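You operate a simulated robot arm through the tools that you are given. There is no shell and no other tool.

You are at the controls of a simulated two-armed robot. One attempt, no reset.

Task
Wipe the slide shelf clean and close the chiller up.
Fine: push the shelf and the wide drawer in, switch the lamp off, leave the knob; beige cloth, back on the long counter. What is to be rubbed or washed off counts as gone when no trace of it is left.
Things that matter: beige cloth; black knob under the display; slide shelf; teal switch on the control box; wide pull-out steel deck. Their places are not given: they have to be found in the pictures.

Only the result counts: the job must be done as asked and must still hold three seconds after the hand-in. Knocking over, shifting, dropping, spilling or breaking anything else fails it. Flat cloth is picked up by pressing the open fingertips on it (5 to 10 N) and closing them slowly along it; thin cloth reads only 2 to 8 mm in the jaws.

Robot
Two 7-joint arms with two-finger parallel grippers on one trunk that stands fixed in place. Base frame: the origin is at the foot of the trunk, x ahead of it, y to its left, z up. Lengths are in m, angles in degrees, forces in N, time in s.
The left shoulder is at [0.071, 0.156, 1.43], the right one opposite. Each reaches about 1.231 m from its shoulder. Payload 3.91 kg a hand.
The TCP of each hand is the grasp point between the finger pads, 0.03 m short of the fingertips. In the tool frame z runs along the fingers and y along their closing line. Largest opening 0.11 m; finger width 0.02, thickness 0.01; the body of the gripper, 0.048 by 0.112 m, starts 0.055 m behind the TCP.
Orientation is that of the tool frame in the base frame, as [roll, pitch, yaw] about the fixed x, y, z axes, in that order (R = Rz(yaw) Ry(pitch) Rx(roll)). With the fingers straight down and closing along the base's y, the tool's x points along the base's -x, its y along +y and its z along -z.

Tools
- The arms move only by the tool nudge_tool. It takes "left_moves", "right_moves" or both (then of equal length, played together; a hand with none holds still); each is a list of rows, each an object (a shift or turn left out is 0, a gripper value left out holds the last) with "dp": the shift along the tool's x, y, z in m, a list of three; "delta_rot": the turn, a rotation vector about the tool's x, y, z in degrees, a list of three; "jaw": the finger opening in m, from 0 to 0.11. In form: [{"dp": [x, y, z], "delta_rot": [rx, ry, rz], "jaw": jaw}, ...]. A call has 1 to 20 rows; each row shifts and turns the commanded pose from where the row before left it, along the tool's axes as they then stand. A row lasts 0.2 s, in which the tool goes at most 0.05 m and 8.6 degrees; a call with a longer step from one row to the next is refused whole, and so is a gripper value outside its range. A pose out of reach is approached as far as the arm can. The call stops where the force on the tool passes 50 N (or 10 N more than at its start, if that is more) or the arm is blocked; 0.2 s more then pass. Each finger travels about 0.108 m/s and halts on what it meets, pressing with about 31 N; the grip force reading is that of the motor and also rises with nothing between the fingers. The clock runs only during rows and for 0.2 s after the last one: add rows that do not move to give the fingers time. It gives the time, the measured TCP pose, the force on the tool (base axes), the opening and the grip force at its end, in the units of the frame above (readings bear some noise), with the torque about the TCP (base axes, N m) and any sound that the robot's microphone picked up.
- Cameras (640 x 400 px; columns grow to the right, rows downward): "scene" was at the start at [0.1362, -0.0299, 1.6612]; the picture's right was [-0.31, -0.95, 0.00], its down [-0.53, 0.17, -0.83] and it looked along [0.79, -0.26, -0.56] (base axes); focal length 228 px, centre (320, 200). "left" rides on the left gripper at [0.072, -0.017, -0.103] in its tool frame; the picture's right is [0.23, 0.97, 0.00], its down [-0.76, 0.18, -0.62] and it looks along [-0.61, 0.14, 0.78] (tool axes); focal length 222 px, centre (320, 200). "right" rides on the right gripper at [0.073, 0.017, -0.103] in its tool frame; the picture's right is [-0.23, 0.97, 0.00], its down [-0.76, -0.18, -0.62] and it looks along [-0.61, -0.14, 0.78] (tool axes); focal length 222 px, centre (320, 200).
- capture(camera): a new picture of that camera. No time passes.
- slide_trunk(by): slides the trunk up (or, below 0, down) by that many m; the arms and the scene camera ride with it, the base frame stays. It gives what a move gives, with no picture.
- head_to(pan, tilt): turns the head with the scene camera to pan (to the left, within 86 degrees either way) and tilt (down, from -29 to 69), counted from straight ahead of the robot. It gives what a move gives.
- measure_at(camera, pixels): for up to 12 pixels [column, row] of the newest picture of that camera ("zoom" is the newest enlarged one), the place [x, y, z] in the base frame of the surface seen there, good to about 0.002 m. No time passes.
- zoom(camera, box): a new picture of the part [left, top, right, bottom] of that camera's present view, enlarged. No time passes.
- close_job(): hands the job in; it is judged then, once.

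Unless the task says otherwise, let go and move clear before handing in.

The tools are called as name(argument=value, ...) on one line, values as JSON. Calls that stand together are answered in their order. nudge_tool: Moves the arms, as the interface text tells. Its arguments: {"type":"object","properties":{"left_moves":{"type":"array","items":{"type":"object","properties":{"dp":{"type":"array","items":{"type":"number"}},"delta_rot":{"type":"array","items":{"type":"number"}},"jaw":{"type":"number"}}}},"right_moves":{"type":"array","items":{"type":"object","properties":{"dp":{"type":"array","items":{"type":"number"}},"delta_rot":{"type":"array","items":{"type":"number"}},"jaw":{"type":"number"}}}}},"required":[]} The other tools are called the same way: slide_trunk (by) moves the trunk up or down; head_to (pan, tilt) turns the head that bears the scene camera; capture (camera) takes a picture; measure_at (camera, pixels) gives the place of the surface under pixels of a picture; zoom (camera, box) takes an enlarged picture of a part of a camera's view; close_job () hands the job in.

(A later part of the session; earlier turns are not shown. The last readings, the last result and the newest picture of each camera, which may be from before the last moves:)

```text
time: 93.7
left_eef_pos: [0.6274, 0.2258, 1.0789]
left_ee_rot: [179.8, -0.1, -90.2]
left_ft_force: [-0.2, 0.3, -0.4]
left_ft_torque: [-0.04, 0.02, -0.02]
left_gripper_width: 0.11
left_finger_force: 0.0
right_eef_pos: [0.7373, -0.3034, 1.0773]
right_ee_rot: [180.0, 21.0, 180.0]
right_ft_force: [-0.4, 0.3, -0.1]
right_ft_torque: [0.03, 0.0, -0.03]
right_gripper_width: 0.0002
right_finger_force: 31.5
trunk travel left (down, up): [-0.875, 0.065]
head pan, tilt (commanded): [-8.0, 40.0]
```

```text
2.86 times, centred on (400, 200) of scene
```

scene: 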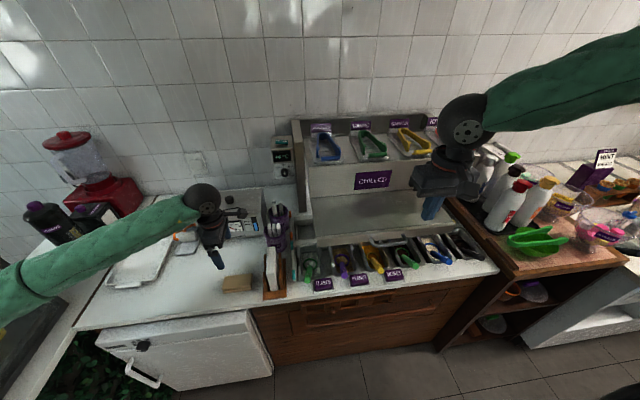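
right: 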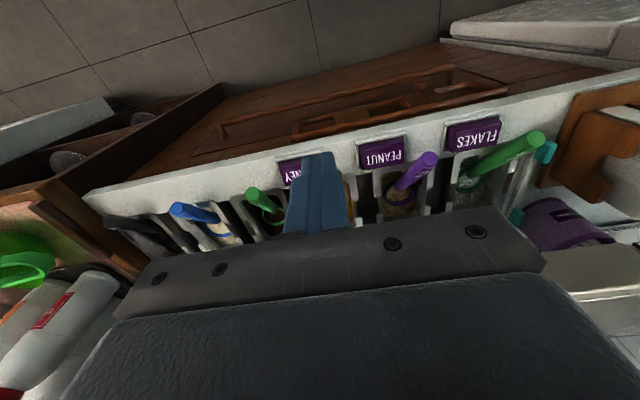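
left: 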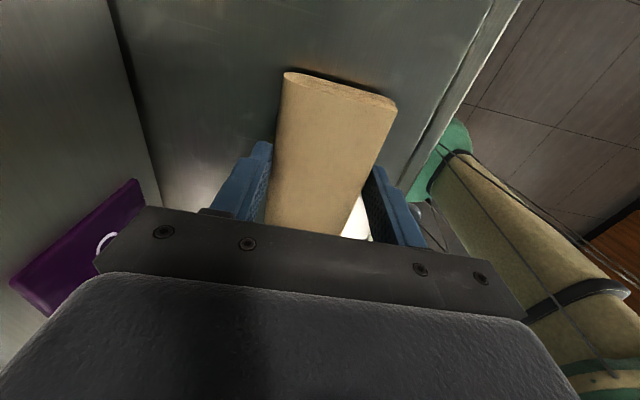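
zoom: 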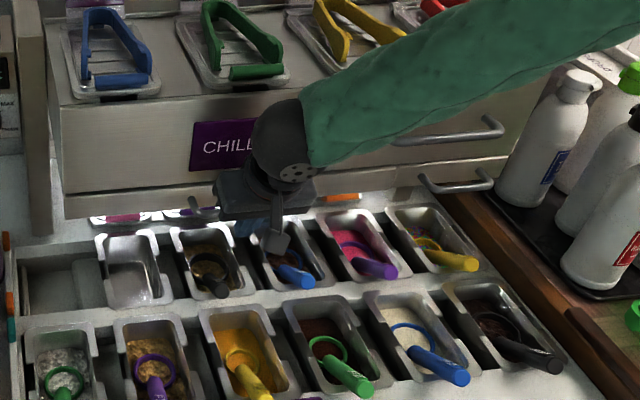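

The shelf front now seems flush with the deck front. I'll measure its face and the small drawer beside it.

zoom(camera="scene", box=[310, 180, 390, 230])

measure_at(camera="zoom", pixels=[[100, 165], [200, 155], [150, 170], [250, 150], [220, 190], [250, 185], [100, 120], [200, 100], [340, 190], [300, 180]])

```text
8.00 times, centred on (350, 205) of scene
```

zoom: 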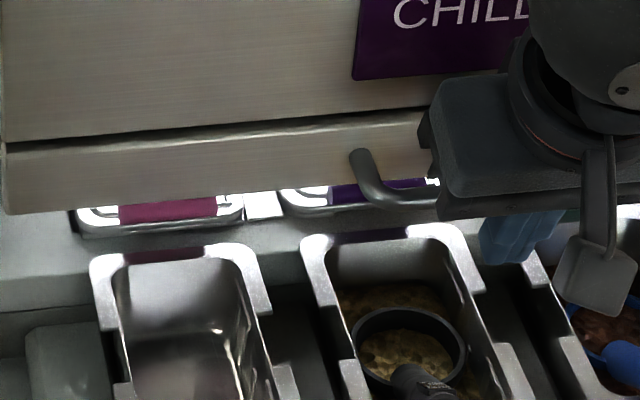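

```text
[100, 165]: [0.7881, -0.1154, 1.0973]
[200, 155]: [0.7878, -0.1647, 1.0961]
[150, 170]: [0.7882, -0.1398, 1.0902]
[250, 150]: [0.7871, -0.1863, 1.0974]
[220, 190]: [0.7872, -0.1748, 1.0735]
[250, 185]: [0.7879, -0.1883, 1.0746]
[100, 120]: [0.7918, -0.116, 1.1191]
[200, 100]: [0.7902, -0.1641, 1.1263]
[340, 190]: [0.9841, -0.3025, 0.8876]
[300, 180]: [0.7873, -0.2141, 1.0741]
```

Shelf face is 0.788 against 0.791 for the deck: about 3 mm to go. I'll push on by millimetres watching for the stop.

nudge_tool(right_moves=[{"dp": [-0.0019, 0, 0.0007]}, {"dp": [-0.0019, 0, 0.0007]}, {"dp": [-0.0009, 0, 0.0004]}, {}])

measure_at(camera="scene", pixels=[[322, 200], [335, 199]])

```text
time: 94.7
left_eef_pos: [0.6265, 0.2272, 1.0777]
left_ee_rot: [179.8, 0.0, -90.2]
left_ft_force: [0.5, 0.4, 0.4]
left_ft_torque: [0.01, 0.01, 0.03]
left_gripper_width: 0.1101
left_finger_force: 0.1
right_eef_pos: [0.7427, -0.3045, 1.0759]
right_ee_rot: [-180.0, 21.0, 179.9]
right_ft_force: [-1.6, 0.6, -0.1]
right_ft_torque: [0.01, -0.02, 0.0]
right_gripper_width: 0.0
right_finger_force: 30.7
trunk travel left (down, up): [-0.875, 0.065]
head pan, tilt (commanded): [-8.0, 40.0]
```

```text
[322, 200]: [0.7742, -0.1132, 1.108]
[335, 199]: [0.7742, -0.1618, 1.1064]
```

zoom(camera="scene", box=[310, 180, 390, 230])

measure_at(camera="zoom", pixels=[[100, 165], [200, 160], [250, 155], [250, 185], [100, 110], [200, 100], [330, 130]])

```text
8.00 times, centred on (350, 205) of scene
```

zoom: 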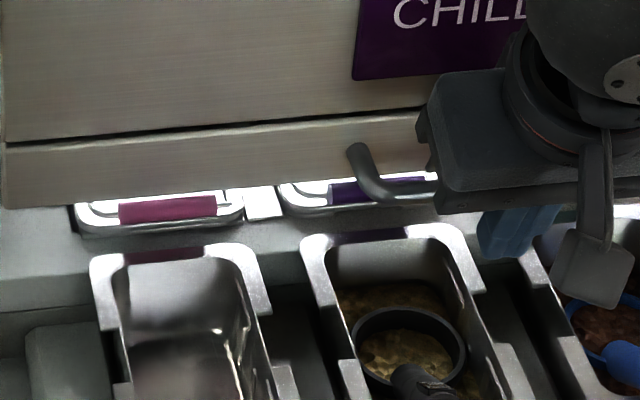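

```text
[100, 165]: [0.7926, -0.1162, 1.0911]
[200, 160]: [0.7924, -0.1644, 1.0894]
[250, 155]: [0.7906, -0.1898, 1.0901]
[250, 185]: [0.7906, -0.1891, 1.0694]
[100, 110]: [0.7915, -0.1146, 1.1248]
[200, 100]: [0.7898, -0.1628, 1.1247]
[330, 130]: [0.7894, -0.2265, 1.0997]
```

The shelf face is now flush at 0.791. I'll press 2–3 mm more to see whether it is at its stop.

nudge_tool(right_moves=[{"dp": [-0.0009, 0, 0.0004]}, {"dp": [-0.0009, 0, 0.0004]}, {"dp": [-0.0009, 0, 0.0004]}, {}])

zoom(camera="scene", box=[310, 180, 390, 230])

measure_at(camera="zoom", pixels=[[100, 165], [200, 160], [250, 155], [250, 185], [100, 110], [200, 100], [330, 130]])

```text
time: 95.7
left_eef_pos: [0.6262, 0.2275, 1.079]
left_ee_rot: [180.0, 0.1, -90.2]
left_ft_force: [0.1, 0.1, 0.4]
left_ft_torque: [0.01, -0.02, -0.02]
left_gripper_width: 0.1099
left_finger_force: 0.1
right_eef_pos: [0.7433, -0.3034, 1.0753]
right_ee_rot: [180.0, 21.0, 179.9]
right_ft_force: [-17.5, 1.8, -4.1]
right_ft_torque: [0.06, -0.1, -0.17]
right_gripper_width: 0.0
right_finger_force: 30.9
trunk travel left (down, up): [-0.875, 0.065]
head pan, tilt (commanded): [-8.0, 40.0]
```

```text
8.00 times, centred on (350, 205) of scene
```

zoom: 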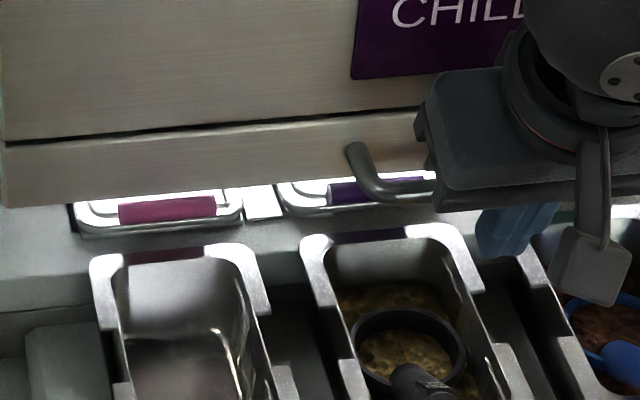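

```text
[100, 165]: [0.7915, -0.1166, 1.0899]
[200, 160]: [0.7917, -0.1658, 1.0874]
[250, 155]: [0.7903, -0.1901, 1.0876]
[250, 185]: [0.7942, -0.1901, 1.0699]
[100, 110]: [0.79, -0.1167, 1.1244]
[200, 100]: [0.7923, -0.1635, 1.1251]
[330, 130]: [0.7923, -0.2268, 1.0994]
```

The shelf is at its stop: 17.5 N and no more motion, face flush at 0.791. I'll back off, rise, tilt the hand more, and look at the deck front for a bare push spot near its middle.

nudge_tool(right_moves=[{"dp": [0.0187, 0, -0.0072]}, {"dp": [0.0187, 0, -0.0072]}, {"dp": [0.0187, 0, -0.0072]}, {"dp": [0.0187, 0, -0.0072]}, {"dp": [-0.0143, -0.02, -0.0374]}, {"dp": [-0.0143, -0.02, -0.0374]}, {"dp": [-0.0125, -0.02, -0.0327]}, {"dp": [0, -0.02, 0], "delta_rot": [0, -8, 0]}, {"dp": [0, -0.016, 0], "delta_rot": [0, -8, 0]}, {"delta_rot": [0, -8, 0]}, {}])

capture(camera="scene")

zoom(camera="scene", box=[290, 110, 490, 240])

```text
time: 98.0
left_eef_pos: [0.6279, 0.2269, 1.0781]
left_ee_rot: [179.8, 0.0, -90.2]
left_ft_force: [0.2, -0.6, -0.1]
left_ft_torque: [0.05, 0.01, -0.02]
left_gripper_width: 0.1103
left_finger_force: 0.2
right_eef_pos: [0.6651, -0.3992, 1.1908]
right_ee_rot: [179.9, 45.2, 180.0]
right_ft_force: [-0.5, -0.5, -0.3]
right_ft_torque: [-0.03, -0.02, -0.02]
right_gripper_width: 0.0
right_finger_force: 31.1
trunk travel left (down, up): [-0.875, 0.065]
head pan, tilt (commanded): [-8.0, 40.0]
```

```text
taken
```

scene: 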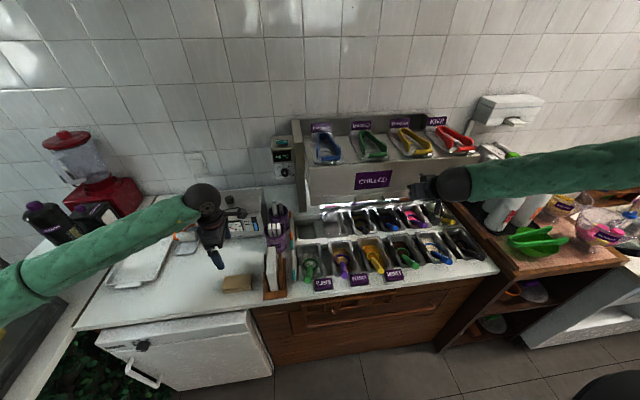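

```text
3.08 times, centred on (390, 175) of scene
```

zoom: 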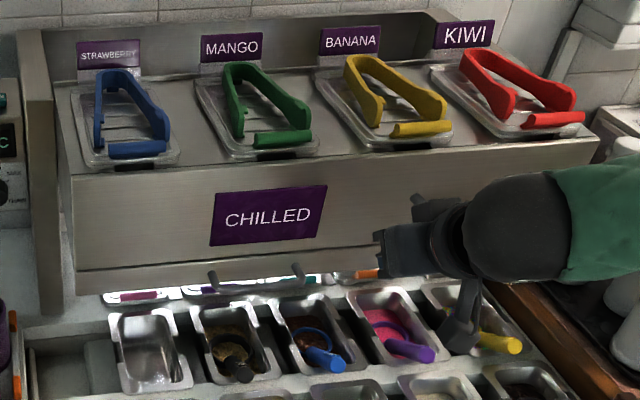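

The trays and tongs sit on the deck top, with tong ends near its front edge. I'll measure sign edge, tong ends and wrist parts to keep clear.

measure_at(camera="zoom", pixels=[[325, 215], [345, 200], [430, 130], [440, 140], [290, 140], [400, 165], [350, 230], [140, 150], [520, 220], [430, 210], [600, 140], [545, 120]])

```text
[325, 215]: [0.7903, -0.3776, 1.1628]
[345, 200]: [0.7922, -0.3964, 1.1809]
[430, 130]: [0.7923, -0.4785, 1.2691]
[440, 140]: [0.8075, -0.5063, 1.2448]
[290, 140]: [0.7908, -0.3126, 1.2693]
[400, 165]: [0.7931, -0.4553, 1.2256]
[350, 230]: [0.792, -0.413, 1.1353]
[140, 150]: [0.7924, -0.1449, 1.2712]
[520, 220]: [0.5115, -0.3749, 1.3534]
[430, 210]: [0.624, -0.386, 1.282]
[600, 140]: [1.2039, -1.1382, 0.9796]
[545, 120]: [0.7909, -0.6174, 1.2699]
```

Bare metal is free at y≈−0.405, z≈1.175, and the tong ends (x 0.79, z 1.27) stay clear of the tilted hand. I'll approach the deck front.

nudge_tool(right_moves=[{"dp": [-0.0141, -0.006, 0.0142]}, {"dp": [-0.0141, 0, 0.0142]}, {"dp": [-0.0141, 0, 0.0142]}, {"dp": [-0.0141, 0, 0.0142]}, {"dp": [-0.007, 0, 0.0071]}, {}])

zoom(camera="scene", box=[290, 110, 490, 240])

capture(camera="right")

```text
time: 99.5
left_eef_pos: [0.6278, 0.2276, 1.0781]
left_ee_rot: [179.8, 0.0, -90.1]
left_ft_force: [0.2, 0.2, 0.3]
left_ft_torque: [-0.01, 0.0, -0.01]
left_gripper_width: 0.1098
left_finger_force: 0.0
right_eef_pos: [0.7548, -0.4063, 1.1897]
right_ee_rot: [-180.0, 45.0, 179.9]
right_ft_force: [-0.2, -0.2, 0.5]
right_ft_torque: [0.01, 0.01, 0.0]
right_gripper_width: 0.0
right_finger_force: 31.0
trunk travel left (down, up): [-0.875, 0.065]
head pan, tilt (commanded): [-8.0, 40.0]
```

```text
3.08 times, centred on (390, 175) of scene
```

zoom: 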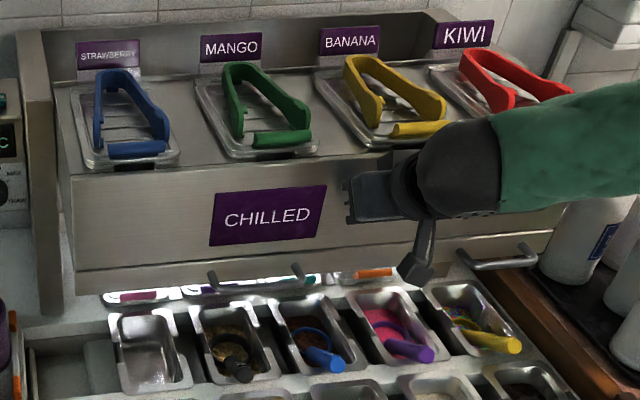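

```text
taken
```

right: 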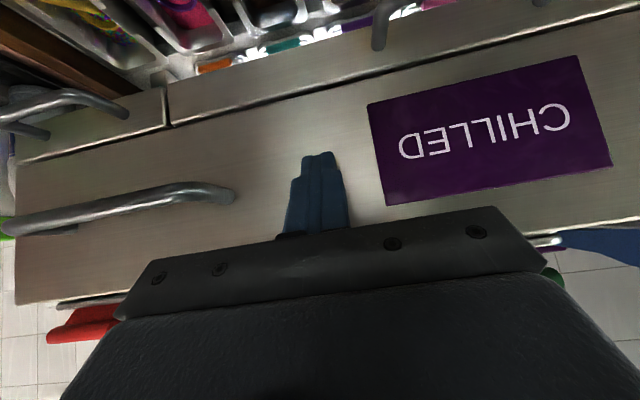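

The fingertips are about 1 cm from bare metal between sign and handle. I'll push very gently at first.

nudge_tool(right_moves=[{"dp": [-0.0028, 0, 0.0028]}, {"dp": [-0.0028, 0, 0.0028]}, {"dp": [-0.0021, 0, 0.0021]}, {"dp": [-0.0021, 0, 0.0021]}, {"dp": [-0.0021, 0, 0.0021]}, {"dp": [-0.0021, 0, 0.0021]}, {}])

zoom(camera="scene", box=[290, 110, 490, 240])

measure_at(camera="zoom", pixels=[[150, 200], [150, 240], [180, 274], [500, 250], [100, 285], [150, 270]])

```text
time: 101.0
left_eef_pos: [0.627, 0.2276, 1.0784]
left_ee_rot: [179.9, 0.1, -90.3]
left_ft_force: [0.2, 0.6, 0.0]
left_ft_torque: [-0.01, 0.0, -0.01]
left_gripper_width: 0.1099
left_finger_force: 0.0
right_eef_pos: [0.7745, -0.4065, 1.1915]
right_ee_rot: [180.0, 45.1, 179.9]
right_ft_force: [0.2, 0.3, 0.0]
right_ft_torque: [0.0, -0.04, 0.02]
right_gripper_width: 0.0
right_finger_force: 30.5
trunk travel left (down, up): [-0.875, 0.065]
head pan, tilt (commanded): [-8.0, 40.0]
```

```text
3.08 times, centred on (390, 175) of scene
```

zoom: 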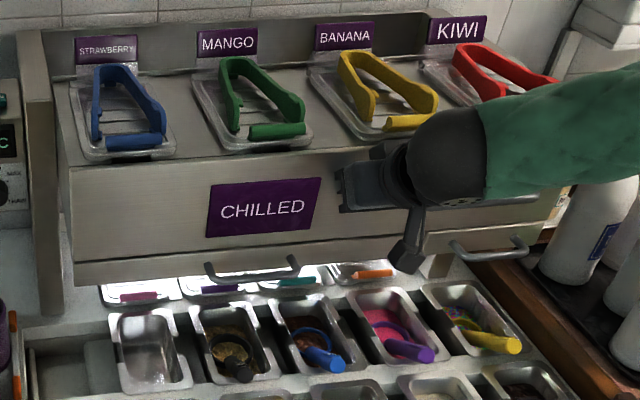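

```text
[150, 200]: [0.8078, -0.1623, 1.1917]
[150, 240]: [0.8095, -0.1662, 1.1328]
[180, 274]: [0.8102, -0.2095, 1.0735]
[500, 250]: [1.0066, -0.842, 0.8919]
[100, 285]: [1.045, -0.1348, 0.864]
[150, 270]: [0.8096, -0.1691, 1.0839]
```

The deck slides in together with the shelf (face now 0.809), trays riding along quietly. Before going on, I'll check the forearm's clearance to the bottles on the right.

capture(camera="scene")

measure_at(camera="scene", pixels=[[440, 165], [460, 165], [480, 165], [500, 175], [540, 165], [600, 150], [505, 205], [520, 190], [490, 195], [545, 185], [635, 180], [600, 185]])

```text
taken
```

scene: 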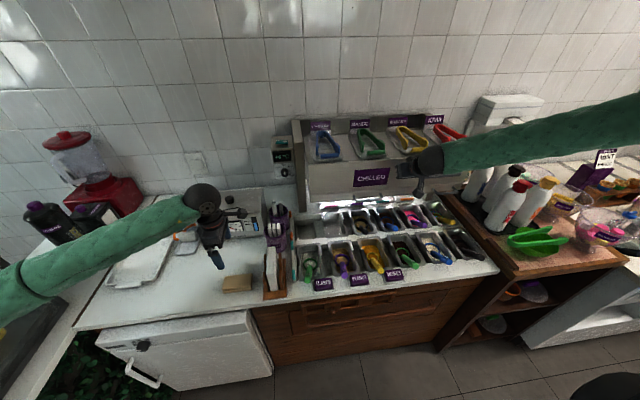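

```text
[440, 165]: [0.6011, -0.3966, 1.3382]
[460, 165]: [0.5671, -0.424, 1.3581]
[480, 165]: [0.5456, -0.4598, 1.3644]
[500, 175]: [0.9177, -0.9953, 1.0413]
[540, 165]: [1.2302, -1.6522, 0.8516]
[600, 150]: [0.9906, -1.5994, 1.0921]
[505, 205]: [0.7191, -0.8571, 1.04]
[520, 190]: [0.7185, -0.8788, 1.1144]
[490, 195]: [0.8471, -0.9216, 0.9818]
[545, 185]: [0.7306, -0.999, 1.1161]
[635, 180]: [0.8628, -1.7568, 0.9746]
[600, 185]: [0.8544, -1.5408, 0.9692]
```

Forearm is at z≥1.36, bottles top out near 1.12, so it's clear. I'll keep pushing the deck slowly.

nudge_tool(right_moves=[{"dp": [-0.0028, 0, 0.0028]}, {"dp": [-0.0042, 0, 0.0042]}, {"dp": [-0.0042, 0, 0.0042]}, {"dp": [-0.0042, 0, 0.0042]}, {"dp": [-0.0042, 0, 0.0042]}, {"dp": [-0.0042, 0, 0.0042]}, {"dp": [-0.0042, 0, 0.0042]}, {"dp": [-0.0042, 0, 0.0042]}, {"dp": [-0.0042, 0, 0.0042]}, {"dp": [-0.0042, 0, 0.0042]}, {"dp": [-0.0042, 0, 0.0042]}, {"dp": [-0.0042, 0, 0.0042]}, {"dp": [-0.0042, 0, 0.0042]}, {"dp": [-0.0042, 0, 0.0042]}, {"dp": [-0.0042, 0, 0.0042]}, {"dp": [-0.0042, 0, 0.0042]}, {"dp": [-0.0028, 0, 0.0028]}, {"dp": [-0.0014, 0, 0.0014]}, {}])

zoom(camera="scene", box=[280, 100, 480, 230])

measure_at(camera="zoom", pixels=[[150, 200], [180, 230], [130, 195], [45, 160], [300, 150], [450, 180]])

```text
time: 105.0
left_eef_pos: [0.6269, 0.2277, 1.0776]
left_ee_rot: [179.8, 0.0, -90.2]
left_ft_force: [0.8, -0.1, -0.4]
left_ft_torque: [0.02, 0.0, 0.02]
left_gripper_width: 0.1099
left_finger_force: 0.0
right_eef_pos: [0.8729, -0.4066, 1.1902]
right_ee_rot: [-180.0, 44.9, 179.9]
right_ft_force: [-2.3, -0.9, -0.2]
right_ft_torque: [0.01, 0.04, -0.04]
right_gripper_width: 0.0
right_finger_force: 31.1
trunk travel left (down, up): [-0.875, 0.065]
head pan, tilt (commanded): [-8.0, 40.0]
```

```text
3.08 times, centred on (380, 165) of scene
```

zoom: 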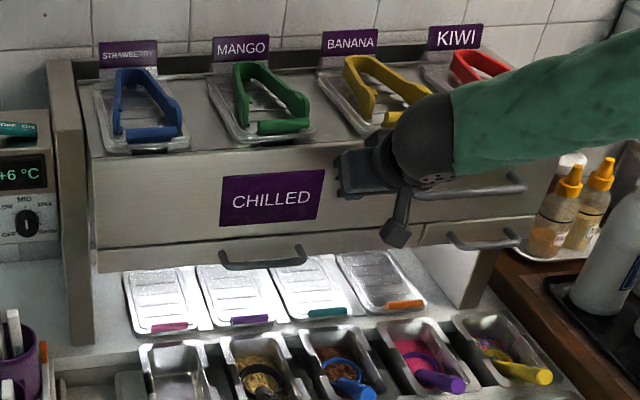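

```text
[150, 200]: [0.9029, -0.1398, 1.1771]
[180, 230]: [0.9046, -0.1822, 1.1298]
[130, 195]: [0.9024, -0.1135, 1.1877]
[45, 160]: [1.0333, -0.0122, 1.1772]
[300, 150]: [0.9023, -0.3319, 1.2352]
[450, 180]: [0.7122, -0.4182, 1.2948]
```

Deck face is at 0.903; about 0.09 m remain. Continuing at the same slow pace.

nudge_tool(right_moves=[{"dp": [-0.0028, 0, 0.0028]}, {"dp": [-0.0042, 0, 0.0042]}, {"dp": [-0.0042, 0, 0.0042]}, {"dp": [-0.0042, 0, 0.0042]}, {"dp": [-0.0042, 0, 0.0042]}, {"dp": [-0.0042, 0, 0.0042]}, {"dp": [-0.0042, 0, 0.0042]}, {"dp": [-0.0042, 0, 0.0042]}, {"dp": [-0.0042, 0, 0.0042]}, {"dp": [-0.0042, 0, 0.0042]}, {"dp": [-0.0042, 0, 0.0042]}, {"dp": [-0.0042, 0, 0.0042]}, {"dp": [-0.0028, 0, 0.0028]}, {"dp": [-0.0014, 0, 0.0014]}, {}])

zoom(camera="scene", box=[280, 100, 480, 230])

measure_at(camera="zoom", pixels=[[150, 190], [180, 215], [130, 185], [65, 150], [300, 145], [80, 200]])

```text
time: 108.2
left_eef_pos: [0.6265, 0.2266, 1.0771]
left_ee_rot: [179.9, 0.1, -90.2]
left_ft_force: [0.2, -0.7, 0.2]
left_ft_torque: [0.01, 0.01, 0.0]
left_gripper_width: 0.1098
left_finger_force: 0.0
right_eef_pos: [0.9488, -0.4069, 1.1898]
right_ee_rot: [-180.0, 45.0, 179.9]
right_ft_force: [-2.3, -0.7, 0.6]
right_ft_torque: [0.0, 0.01, 0.02]
right_gripper_width: 0.0
right_finger_force: 31.0
trunk travel left (down, up): [-0.875, 0.065]
head pan, tilt (commanded): [-8.0, 40.0]
```

```text
3.08 times, centred on (380, 165) of scene
```

zoom: 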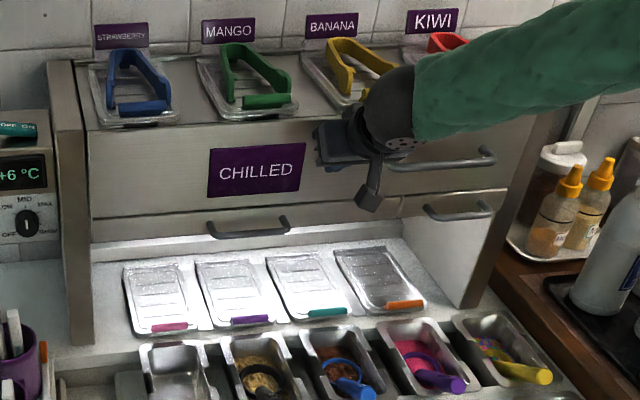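

```text
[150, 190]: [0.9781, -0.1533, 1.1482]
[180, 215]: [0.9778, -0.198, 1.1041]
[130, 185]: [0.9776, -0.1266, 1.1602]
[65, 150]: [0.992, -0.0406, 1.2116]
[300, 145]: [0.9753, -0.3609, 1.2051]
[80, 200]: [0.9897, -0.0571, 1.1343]
```

Deck face 0.978, housing wings at 0.991: about 13 mm left. Slower now.

nudge_tool(right_moves=[{"dp": [-0.0021, 0, 0.0021]}, {"dp": [-0.0021, 0, 0.0021]}, {"dp": [-0.0014, 0, 0.0014]}, {"dp": [-0.0014, 0, 0.0014]}, {"dp": [-0.0007, 0, 0.0007]}, {}])

zoom(camera="scene", box=[280, 100, 480, 230])

measure_at(camera="zoom", pixels=[[150, 190], [180, 215], [130, 185], [65, 150], [300, 145], [80, 200]])

```text
time: 109.7
left_eef_pos: [0.6276, 0.2271, 1.078]
left_ee_rot: [179.8, 0.1, -90.3]
left_ft_force: [-0.7, -0.2, -0.1]
left_ft_torque: [0.0, -0.02, -0.01]
left_gripper_width: 0.11
left_finger_force: 0.1
right_eef_pos: [0.9603, -0.4066, 1.1899]
right_ee_rot: [-179.9, 45.1, 179.9]
right_ft_force: [0.7, 0.8, -0.4]
right_ft_torque: [0.01, 0.04, -0.03]
right_gripper_width: 0.0
right_finger_force: 30.8
trunk travel left (down, up): [-0.875, 0.065]
head pan, tilt (commanded): [-8.0, 40.0]
```

```text
3.08 times, centred on (380, 165) of scene
```

zoom: 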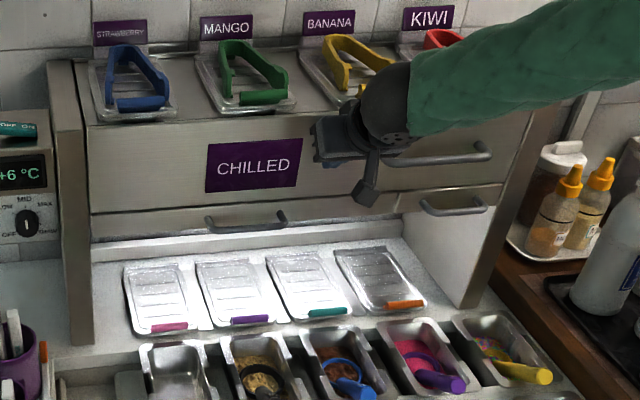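

```text
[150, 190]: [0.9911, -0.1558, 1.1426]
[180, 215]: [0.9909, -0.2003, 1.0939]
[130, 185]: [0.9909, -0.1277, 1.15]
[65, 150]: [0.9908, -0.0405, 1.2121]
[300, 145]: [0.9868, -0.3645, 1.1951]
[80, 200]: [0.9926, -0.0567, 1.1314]
```

Flush with the wings at 0.991. I'll press by another 2–3 mm to confirm the stop.

nudge_tool(right_moves=[{"dp": [-0.0007, 0, 0.0007]}, {"dp": [-0.0007, 0, 0.0007]}, {"dp": [-0.0007, 0, 0.0007]}, {}])

zoom(camera="scene", box=[280, 100, 480, 230])

measure_at(camera="zoom", pixels=[[150, 190], [180, 215], [130, 185], [65, 150], [300, 145], [80, 200]])

```text
time: 110.7
left_eef_pos: [0.627, 0.228, 1.0786]
left_ee_rot: [179.9, 0.0, -90.3]
left_ft_force: [-0.3, -0.3, 0.0]
left_ft_torque: [-0.04, 0.02, 0.01]
left_gripper_width: 0.1098
left_finger_force: 0.1
right_eef_pos: [0.9618, -0.4065, 1.1905]
right_ee_rot: [180.0, 44.9, 179.9]
right_ft_force: [-7.3, -0.1, -1.7]
right_ft_torque: [-0.08, 0.18, 0.01]
right_gripper_width: 0.0
right_finger_force: 30.4
trunk travel left (down, up): [-0.875, 0.065]
head pan, tilt (commanded): [-8.0, 40.0]
```

```text
3.08 times, centred on (380, 165) of scene
```

zoom: 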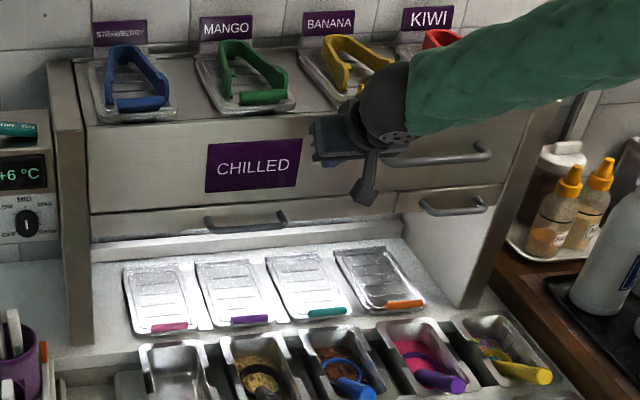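

```text
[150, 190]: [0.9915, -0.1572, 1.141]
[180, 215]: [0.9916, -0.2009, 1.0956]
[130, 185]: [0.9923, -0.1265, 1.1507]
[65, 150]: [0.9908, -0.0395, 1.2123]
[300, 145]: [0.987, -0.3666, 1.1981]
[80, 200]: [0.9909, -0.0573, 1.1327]
```

Force rose to 7 N with no more travel. One more small press to be sure, then I'll back off.

nudge_tool(right_moves=[{"dp": [-0.0007, 0, 0.0007]}, {"dp": [-0.0007, 0, 0.0007]}, {}])

```text
time: 111.5
left_eef_pos: [0.6249, 0.2272, 1.0784]
left_ee_rot: [179.9, 0.0, -90.2]
left_ft_force: [0.1, -0.3, -0.6]
left_ft_torque: [-0.01, -0.02, 0.0]
left_gripper_width: 0.1102
left_finger_force: 0.1
right_eef_pos: [0.9617, -0.4063, 1.1899]
right_ee_rot: [-180.0, 45.0, 179.9]
right_ft_force: [-30.2, 5.0, -11.2]
right_ft_torque: [0.08, 0.72, 0.14]
right_gripper_width: 0.0003
right_finger_force: 30.8
trunk travel left (down, up): [-0.875, 0.065]
head pan, tilt (commanded): [-8.0, 40.0]
```

30 N and no motion: the deck is against its stop. I'll back the right hand off and move it clear to the right.

nudge_tool(right_moves=[{"dp": [0.002, 0, -0.002]}, {"dp": [0.005, 0, -0.005]}, {"dp": [0.014, 0, -0.014]}, {"dp": [0.021, 0, -0.021]}, {"dp": [0.028, 0, -0.028]}, {"dp": [0.028, 0, -0.028]}, {"dp": [0.028, 0, -0.028]}, {"dp": [0.028, 0, -0.028]}, {"dp": [0.028, 0, -0.028]}, {"dp": [0.028, 0, -0.028]}, {"dp": [0, 0, -0.03]}, {"dp": [0, -0.03, -0.03]}, {"dp": [0, -0.03, -0.03]}, {"dp": [-0.02, -0.03, -0.02]}, {"dp": [-0.02, -0.03, -0.02]}])

capture(camera="scene")

zoom(camera="scene", box=[280, 100, 480, 230])

measure_at(camera="zoom", pixels=[[150, 190], [180, 223], [130, 185], [65, 150], [300, 145], [80, 200], [470, 180], [420, 195], [350, 205], [430, 90], [250, 235], [440, 215]])

```text
time: 114.7
left_eef_pos: [0.6269, 0.2263, 1.0788]
left_ee_rot: [179.9, 0.0, -90.2]
left_ft_force: [-0.1, -0.8, -0.6]
left_ft_torque: [0.02, 0.01, -0.02]
left_gripper_width: 0.1099
left_finger_force: 0.1
right_eef_pos: [0.6037, -0.5296, 1.3102]
right_ee_rot: [179.8, 45.0, 179.8]
right_ft_force: [-0.5, -0.1, -1.0]
right_ft_torque: [0.01, -0.01, 0.04]
right_gripper_width: 0.0
right_finger_force: 31.1
trunk travel left (down, up): [-0.875, 0.065]
head pan, tilt (commanded): [-8.0, 40.0]
```

```text
taken
```

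scene: 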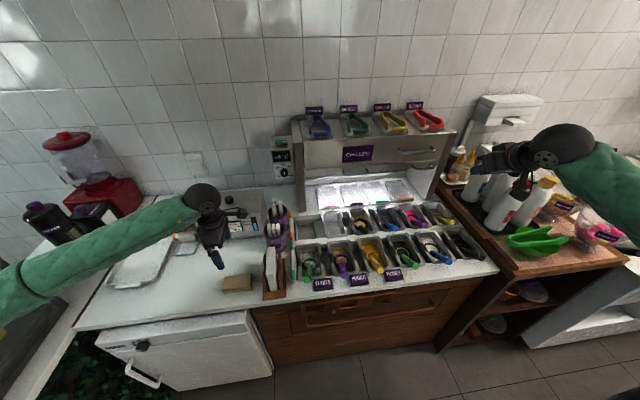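

```text
3.08 times, centred on (380, 165) of scene
```

zoom: 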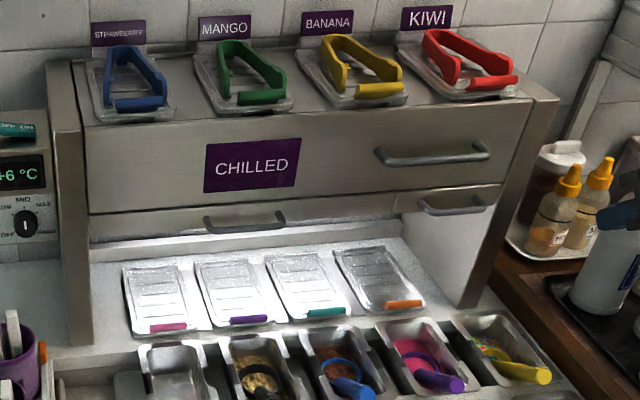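

```text
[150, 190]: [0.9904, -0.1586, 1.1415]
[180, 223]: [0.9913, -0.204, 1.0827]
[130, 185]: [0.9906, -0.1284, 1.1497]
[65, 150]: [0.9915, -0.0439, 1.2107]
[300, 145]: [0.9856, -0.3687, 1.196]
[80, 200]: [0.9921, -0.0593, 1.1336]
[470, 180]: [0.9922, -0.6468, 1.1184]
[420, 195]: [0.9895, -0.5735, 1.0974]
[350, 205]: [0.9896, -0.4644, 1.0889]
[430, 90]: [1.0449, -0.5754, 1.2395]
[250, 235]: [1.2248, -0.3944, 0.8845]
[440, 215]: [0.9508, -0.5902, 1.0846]
```

Deck, shelf and small drawer are all flush at x≈0.991, trays and tongs in place. Now the lamp switch: I'll look closely at the teal rocker on the control box.

zoom(camera="scene", box=[268, 130, 300, 152])

measure_at(camera="zoom", pixels=[[120, 180], [320, 150], [330, 200], [480, 180], [200, 160], [440, 160], [200, 210], [430, 210], [100, 100], [320, 100], [320, 250], [500, 240]])

```text
16.00 times, centred on (284, 141) of scene
```

zoom: 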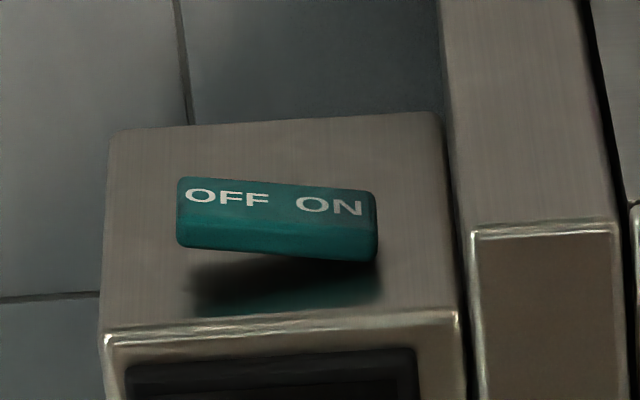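

```text
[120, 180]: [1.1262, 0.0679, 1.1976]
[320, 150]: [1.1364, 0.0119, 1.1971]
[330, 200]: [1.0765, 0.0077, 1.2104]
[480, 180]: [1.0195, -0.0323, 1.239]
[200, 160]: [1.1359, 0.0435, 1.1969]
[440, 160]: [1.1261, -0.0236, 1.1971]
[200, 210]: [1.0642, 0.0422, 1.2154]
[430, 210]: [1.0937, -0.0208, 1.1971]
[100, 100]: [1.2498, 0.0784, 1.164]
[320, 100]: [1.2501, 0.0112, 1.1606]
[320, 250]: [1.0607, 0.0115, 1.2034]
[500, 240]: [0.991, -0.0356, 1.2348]
```

The rocker lies with its ON side (right, y≈0) pressed down and its OFF side (left, y≈0.042) raised. I'll raise the left hand, turn it back to yaw 180 and close the fingers to press the OFF side.

nudge_tool(left_moves=[{"dp": [0, 0, -0.045], "jaw": 0.0}, {"dp": [0, 0, -0.045]}, {"dp": [0, 0, -0.045]}, {"dp": [0, 0, -0.045]}, {"dp": [0, 0, -0.045]}, {"dp": [0, 0, -0.045]}, {"delta_rot": [0, 0, 8.2]}, {"delta_rot": [0, 0, 8.2]}, {"delta_rot": [0, 0, 8.2]}, {"delta_rot": [0, 0, 8.2]}, {"delta_rot": [0, 0, 8.2]}, {"delta_rot": [0, 0, 8.2]}, {"delta_rot": [0, 0, 8.2]}, {"delta_rot": [0, 0, 8.2]}, {"delta_rot": [0, 0, 8.2]}, {"delta_rot": [0, 0, 8.2]}, {"delta_rot": [0, 0, 8.2]}, {}])

```text
time: 118.5
left_eef_pos: [0.6279, 0.2288, 1.348]
left_ee_rot: [-180.0, -0.2, 179.6]
left_ft_force: [0.1, 0.4, -0.2]
left_ft_torque: [0.02, 0.05, 0.02]
left_gripper_width: 0.0001
left_finger_force: 30.5
right_eef_pos: [0.6035, -0.5259, 1.3103]
right_ee_rot: [180.0, 45.0, 179.8]
right_ft_force: [0.5, 0.0, -0.1]
right_ft_torque: [0.0, 0.04, 0.0]
right_gripper_width: 0.0
right_finger_force: 30.9
trunk travel left (down, up): [-0.875, 0.065]
head pan, tilt (commanded): [-8.0, 40.0]
```

Now tilt 30° forward and travel to above the switch, keeping z≈1.35.

nudge_tool(left_moves=[{"delta_rot": [0, -7.5, 0]}, {"delta_rot": [0, -7.5, 0]}, {"delta_rot": [0, -7.5, 0]}, {"delta_rot": [0, -7.5, 0]}, {"dp": [-0.0346, -0.0173, 0.02]}, {"dp": [-0.0346, -0.0173, 0.02]}, {"dp": [-0.0346, -0.0173, 0.02]}, {"dp": [-0.0346, -0.0173, 0.02]}, {"dp": [-0.0346, -0.0173, 0.02]}, {"dp": [-0.0346, -0.0173, 0.02]}, {"dp": [-0.0346, -0.0173, 0.02]}, {"dp": [-0.0346, -0.0173, 0.02]}, {"dp": [-0.0346, -0.0173, 0.02]}, {"dp": [-0.026, -0.017, 0.015]}, {}])

capture(camera="left")

zoom(camera="scene", box=[220, 80, 360, 190])

```text
time: 121.7
left_eef_pos: [1.0174, 0.0536, 1.3467]
left_ee_rot: [180.0, 29.9, 179.6]
left_ft_force: [-0.6, -0.4, 0.3]
left_ft_torque: [0.0, -0.01, -0.02]
left_gripper_width: 0.0
left_finger_force: 31.0
right_eef_pos: [0.6021, -0.5253, 1.3111]
right_ee_rot: [-180.0, 45.0, -179.9]
right_ft_force: [-0.9, 0.3, 0.6]
right_ft_torque: [-0.04, 0.0, -0.02]
right_gripper_width: 0.0001
right_finger_force: 30.9
trunk travel left (down, up): [-0.875, 0.065]
head pan, tilt (commanded): [-8.0, 40.0]
```

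```text
taken
```

left: 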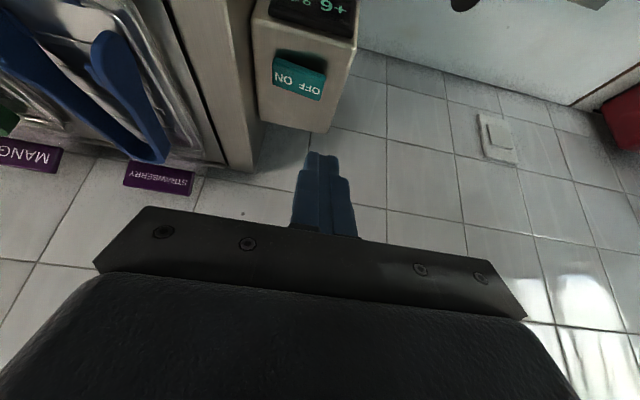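

```text
3.64 times, centred on (290, 135) of scene
```

zoom: 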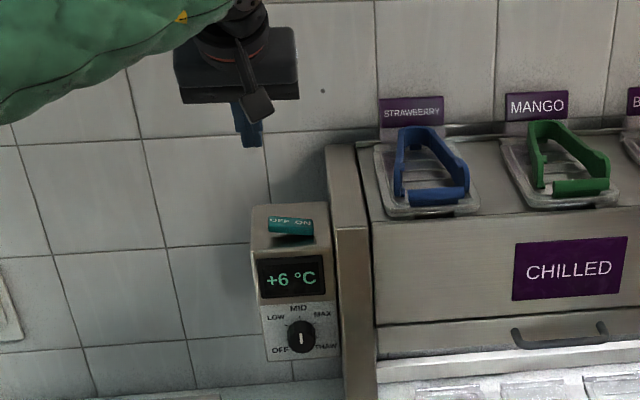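

The rocker is seen clearly in the left view at (300,77). I'll zoom and measure its two ends.

zoom(camera="left", box=[250, 20, 350, 140])

measure_at(camera="left", pixels=[[276, 55], [325, 70], [320, 98], [272, 80], [285, 72], [310, 84], [300, 77], [315, 75], [315, 92], [300, 110], [330, 90], [262, 75]])

```text
3.33 times, centred on (300, 80) of left
```

zoom: 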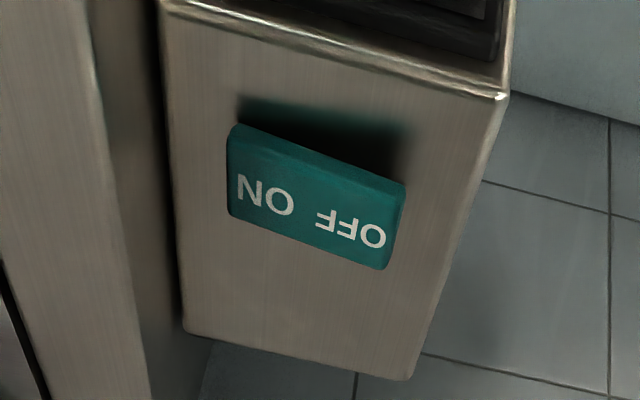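

```text
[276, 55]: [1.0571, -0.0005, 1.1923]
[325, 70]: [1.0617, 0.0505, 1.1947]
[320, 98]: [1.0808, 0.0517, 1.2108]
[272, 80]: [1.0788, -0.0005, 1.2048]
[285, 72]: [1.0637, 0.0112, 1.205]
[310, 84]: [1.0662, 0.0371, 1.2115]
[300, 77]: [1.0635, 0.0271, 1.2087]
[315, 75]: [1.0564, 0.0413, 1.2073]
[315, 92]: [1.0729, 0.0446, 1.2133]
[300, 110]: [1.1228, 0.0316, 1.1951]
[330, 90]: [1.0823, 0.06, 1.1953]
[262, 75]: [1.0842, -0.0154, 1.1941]
```

OFF end's top is around (1.07, 0.043, 1.213). I'll position the closed fingertips about 2 cm above it.

nudge_tool(left_moves=[{"dp": [-0.0202, -0.0058, 0.0116]}, {"dp": [-0.0202, -0.0058, 0.0116]}, {"dp": [0.0141, 0, 0.0246]}, {"dp": [0.0141, 0, 0.0246]}, {"dp": [0.0141, 0, 0.0246]}, {}])

capture(camera="left")

zoom(camera="scene", box=[250, 100, 330, 160])

```text
time: 123.0
left_eef_pos: [1.064, 0.0403, 1.2629]
left_ee_rot: [179.9, 29.9, 179.6]
left_ft_force: [-0.3, 0.0, 0.8]
left_ft_torque: [-0.01, 0.02, 0.05]
left_gripper_width: 0.0
left_finger_force: 31.7
right_eef_pos: [0.6038, -0.5261, 1.3104]
right_ee_rot: [179.9, 45.0, 179.9]
right_ft_force: [0.2, 0.5, -0.2]
right_ft_torque: [0.02, 0.01, -0.02]
right_gripper_width: 0.0
right_finger_force: 31.2
trunk travel left (down, up): [-0.875, 0.065]
head pan, tilt (commanded): [-8.0, 40.0]
```

```text
taken
```

left: 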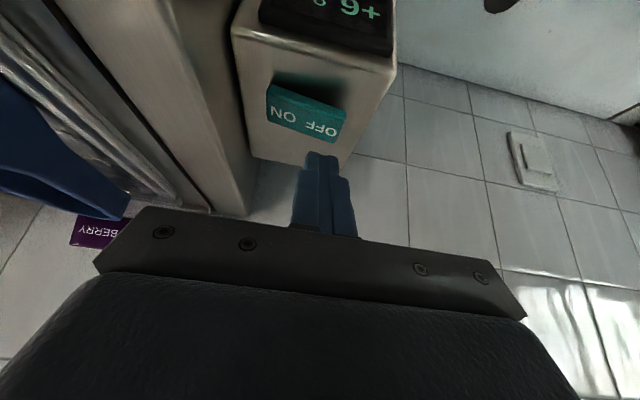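

```text
6.67 times, centred on (290, 130) of scene
```

zoom: 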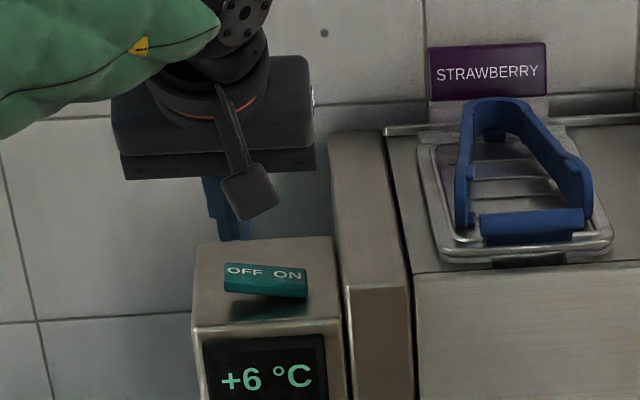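

The fingertip lines up with the OFF end. I'll lower it to just over the rocker and check once more.

nudge_tool(left_moves=[{"dp": [0.004, 0.002, 0.0069]}, {"dp": [0.002, 0, 0.0035]}, {}])

zoom(camera="left", box=[220, 40, 400, 200])

zoom(camera="scene", box=[262, 115, 310, 155])

```text
time: 123.8
left_eef_pos: [1.0635, 0.0424, 1.2491]
left_ee_rot: [-180.0, 29.8, 179.7]
left_ft_force: [0.7, -0.1, -0.9]
left_ft_torque: [-0.02, -0.02, -0.02]
left_gripper_width: 0.0
left_finger_force: 31.0
right_eef_pos: [0.6034, -0.5275, 1.3095]
right_ee_rot: [180.0, 45.0, 179.9]
right_ft_force: [0.0, -0.2, -0.1]
right_ft_torque: [-0.03, 0.01, 0.02]
right_gripper_width: 0.0
right_finger_force: 31.0
trunk travel left (down, up): [-0.875, 0.065]
head pan, tilt (commanded): [-8.0, 40.0]
```

```text
2.50 times, centred on (310, 120) of left
```

zoom: 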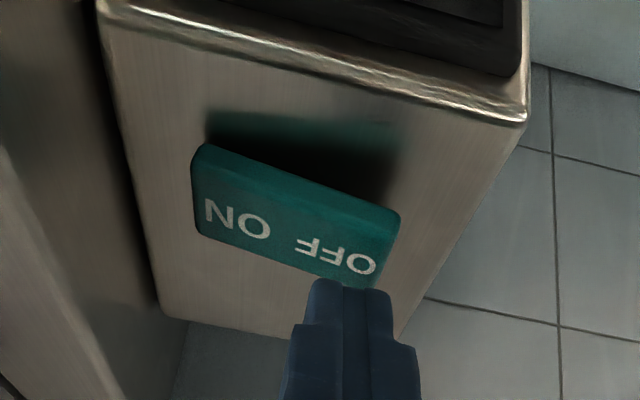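

```text
10.00 times, centred on (286, 135) of scene
```

zoom: 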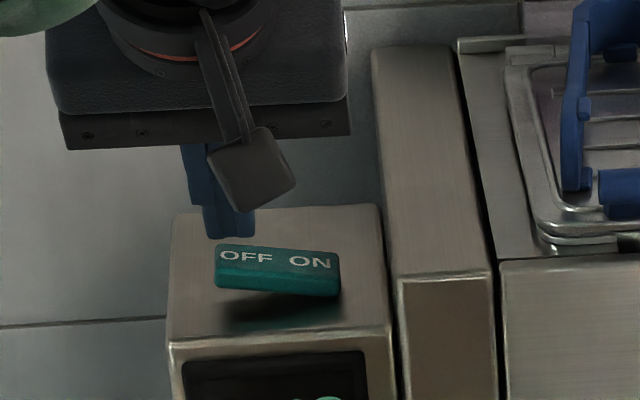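

The tip is about 4 mm over the OFF end, slightly towards its rear. I'll shift 3 mm toward the robot and press down in small steps.

nudge_tool(left_moves=[{"dp": [0.0026, 0.001, -0.0015]}, {"dp": [0.001, 0, 0.0017]}, {"dp": [0.001, 0, 0.0017]}, {"dp": [0.001, 0, 0.0017]}, {}])

zoom(camera="scene", box=[262, 115, 310, 155])

```text
time: 125.0
left_eef_pos: [1.0612, 0.0436, 1.243]
left_ee_rot: [-180.0, 29.9, 179.7]
left_ft_force: [-0.2, 0.4, 0.5]
left_ft_torque: [0.02, 0.02, -0.02]
left_gripper_width: 0.0003
left_finger_force: 30.1
right_eef_pos: [0.6041, -0.5264, 1.3107]
right_ee_rot: [-179.9, 45.0, 180.0]
right_ft_force: [0.3, 0.0, -1.2]
right_ft_torque: [0.0, -0.01, 0.03]
right_gripper_width: 0.0
right_finger_force: 30.7
trunk travel left (down, up): [-0.875, 0.065]
head pan, tilt (commanded): [-8.0, 40.0]
```

```text
10.00 times, centred on (286, 135) of scene
```

zoom: 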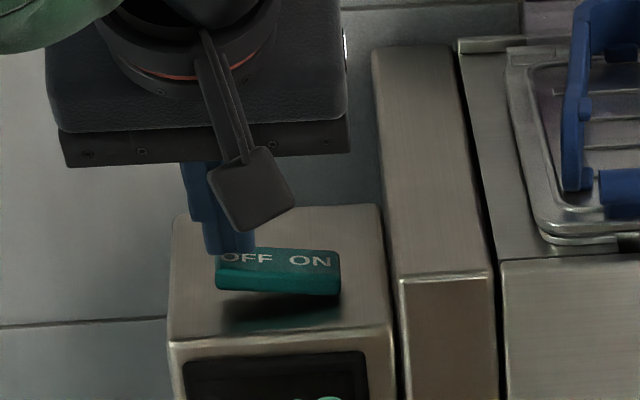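

The tip is touching the OFF label's place now. I'll press on down in 2 mm steps and listen for a click.

nudge_tool(left_moves=[{"dp": [0.001, 0, 0.0017]}, {"dp": [0.001, 0, 0.0017]}, {}])

zoom(camera="scene", box=[262, 115, 310, 155])

```text
time: 125.8
left_eef_pos: [1.0605, 0.0432, 1.2397]
left_ee_rot: [-180.0, 29.8, 179.4]
left_ft_force: [-0.2, 0.7, 0.6]
left_ft_torque: [0.02, 0.0, 0.02]
left_gripper_width: 0.0
left_finger_force: 31.2
right_eef_pos: [0.6045, -0.5266, 1.3099]
right_ee_rot: [-179.9, 45.0, 179.9]
right_ft_force: [-1.2, -0.4, -0.2]
right_ft_torque: [-0.01, 0.0, -0.01]
right_gripper_width: 0.0
right_finger_force: 31.5
trunk travel left (down, up): [-0.875, 0.065]
head pan, tilt (commanded): [-8.0, 40.0]
heard: click
```

```text
10.00 times, centred on (286, 135) of scene
```

zoom: 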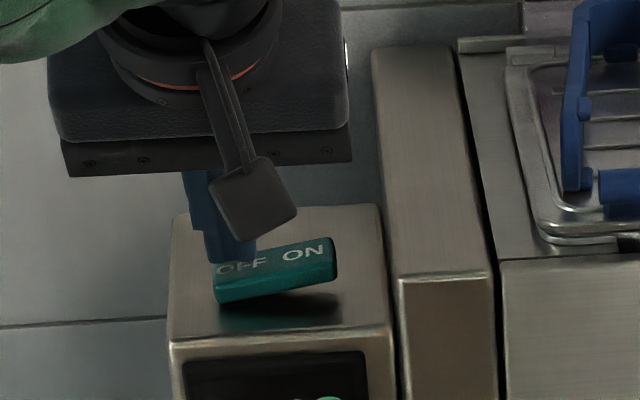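

A click was heard and the rocker flipped to OFF. I'll lift straight up and retreat, then check everything.

nudge_tool(left_moves=[{"dp": [-0.005, 0, -0.0087]}, {"dp": [-0.02, 0, -0.0347]}, {"dp": [-0.02, 0, -0.0347]}, {"dp": [-0.015, 0, -0.026]}, {"dp": [0.0347, 0.01, -0.02]}, {"dp": [0.0347, 0.017, -0.02]}, {"dp": [0.0347, 0.017, -0.02]}, {"dp": [0.0347, 0.017, -0.02]}, {"dp": [0.0347, 0.017, -0.02]}, {"dp": [0.0347, 0.017, -0.02]}, {"dp": [0.0347, 0.017, -0.02]}, {"dp": [0.0347, 0.017, -0.02]}, {"dp": [0.0347, 0.017, -0.02]}, {}])

capture(camera="scene")

zoom(camera="scene", box=[260, 100, 480, 240])

zoom(camera="scene", box=[260, 125, 310, 185])

```text
time: 128.8
left_eef_pos: [0.7008, 0.191, 1.3604]
left_ee_rot: [-180.0, 29.7, 179.6]
left_ft_force: [0.4, 0.2, 0.0]
left_ft_torque: [0.02, 0.02, 0.0]
left_gripper_width: 0.0
left_finger_force: 30.7
right_eef_pos: [0.6048, -0.5275, 1.3092]
right_ee_rot: [179.9, 45.0, 180.0]
right_ft_force: [0.7, -0.5, 0.6]
right_ft_torque: [-0.01, 0.0, -0.02]
right_gripper_width: 0.0
right_finger_force: 31.3
trunk travel left (down, up): [-0.875, 0.065]
head pan, tilt (commanded): [-8.0, 40.0]
```

```text
taken
```

scene: 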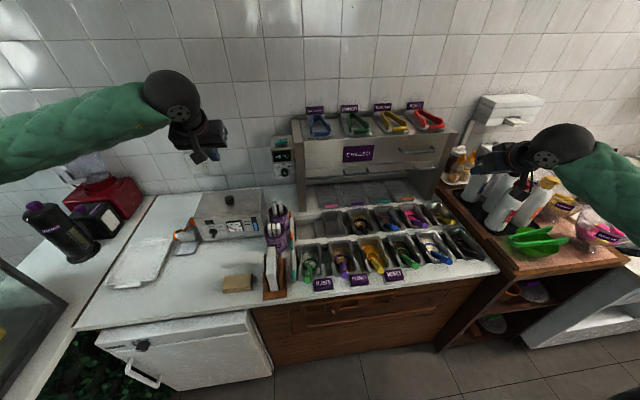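

```text
2.86 times, centred on (370, 170) of scene
```

zoom: 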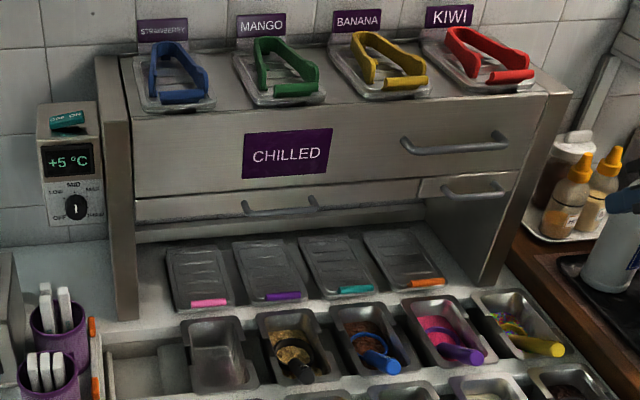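

```text
6.67 times, centred on (285, 155) of scene
```

zoom: 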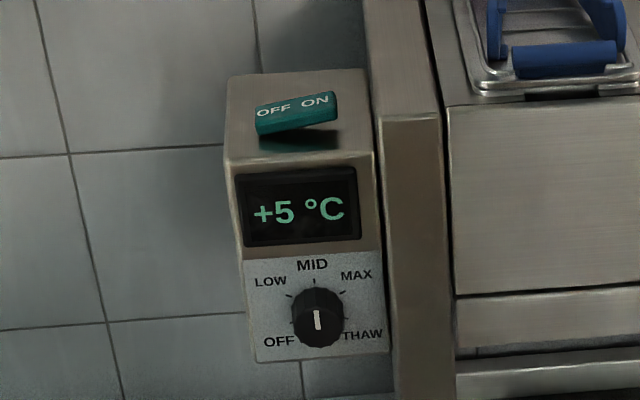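

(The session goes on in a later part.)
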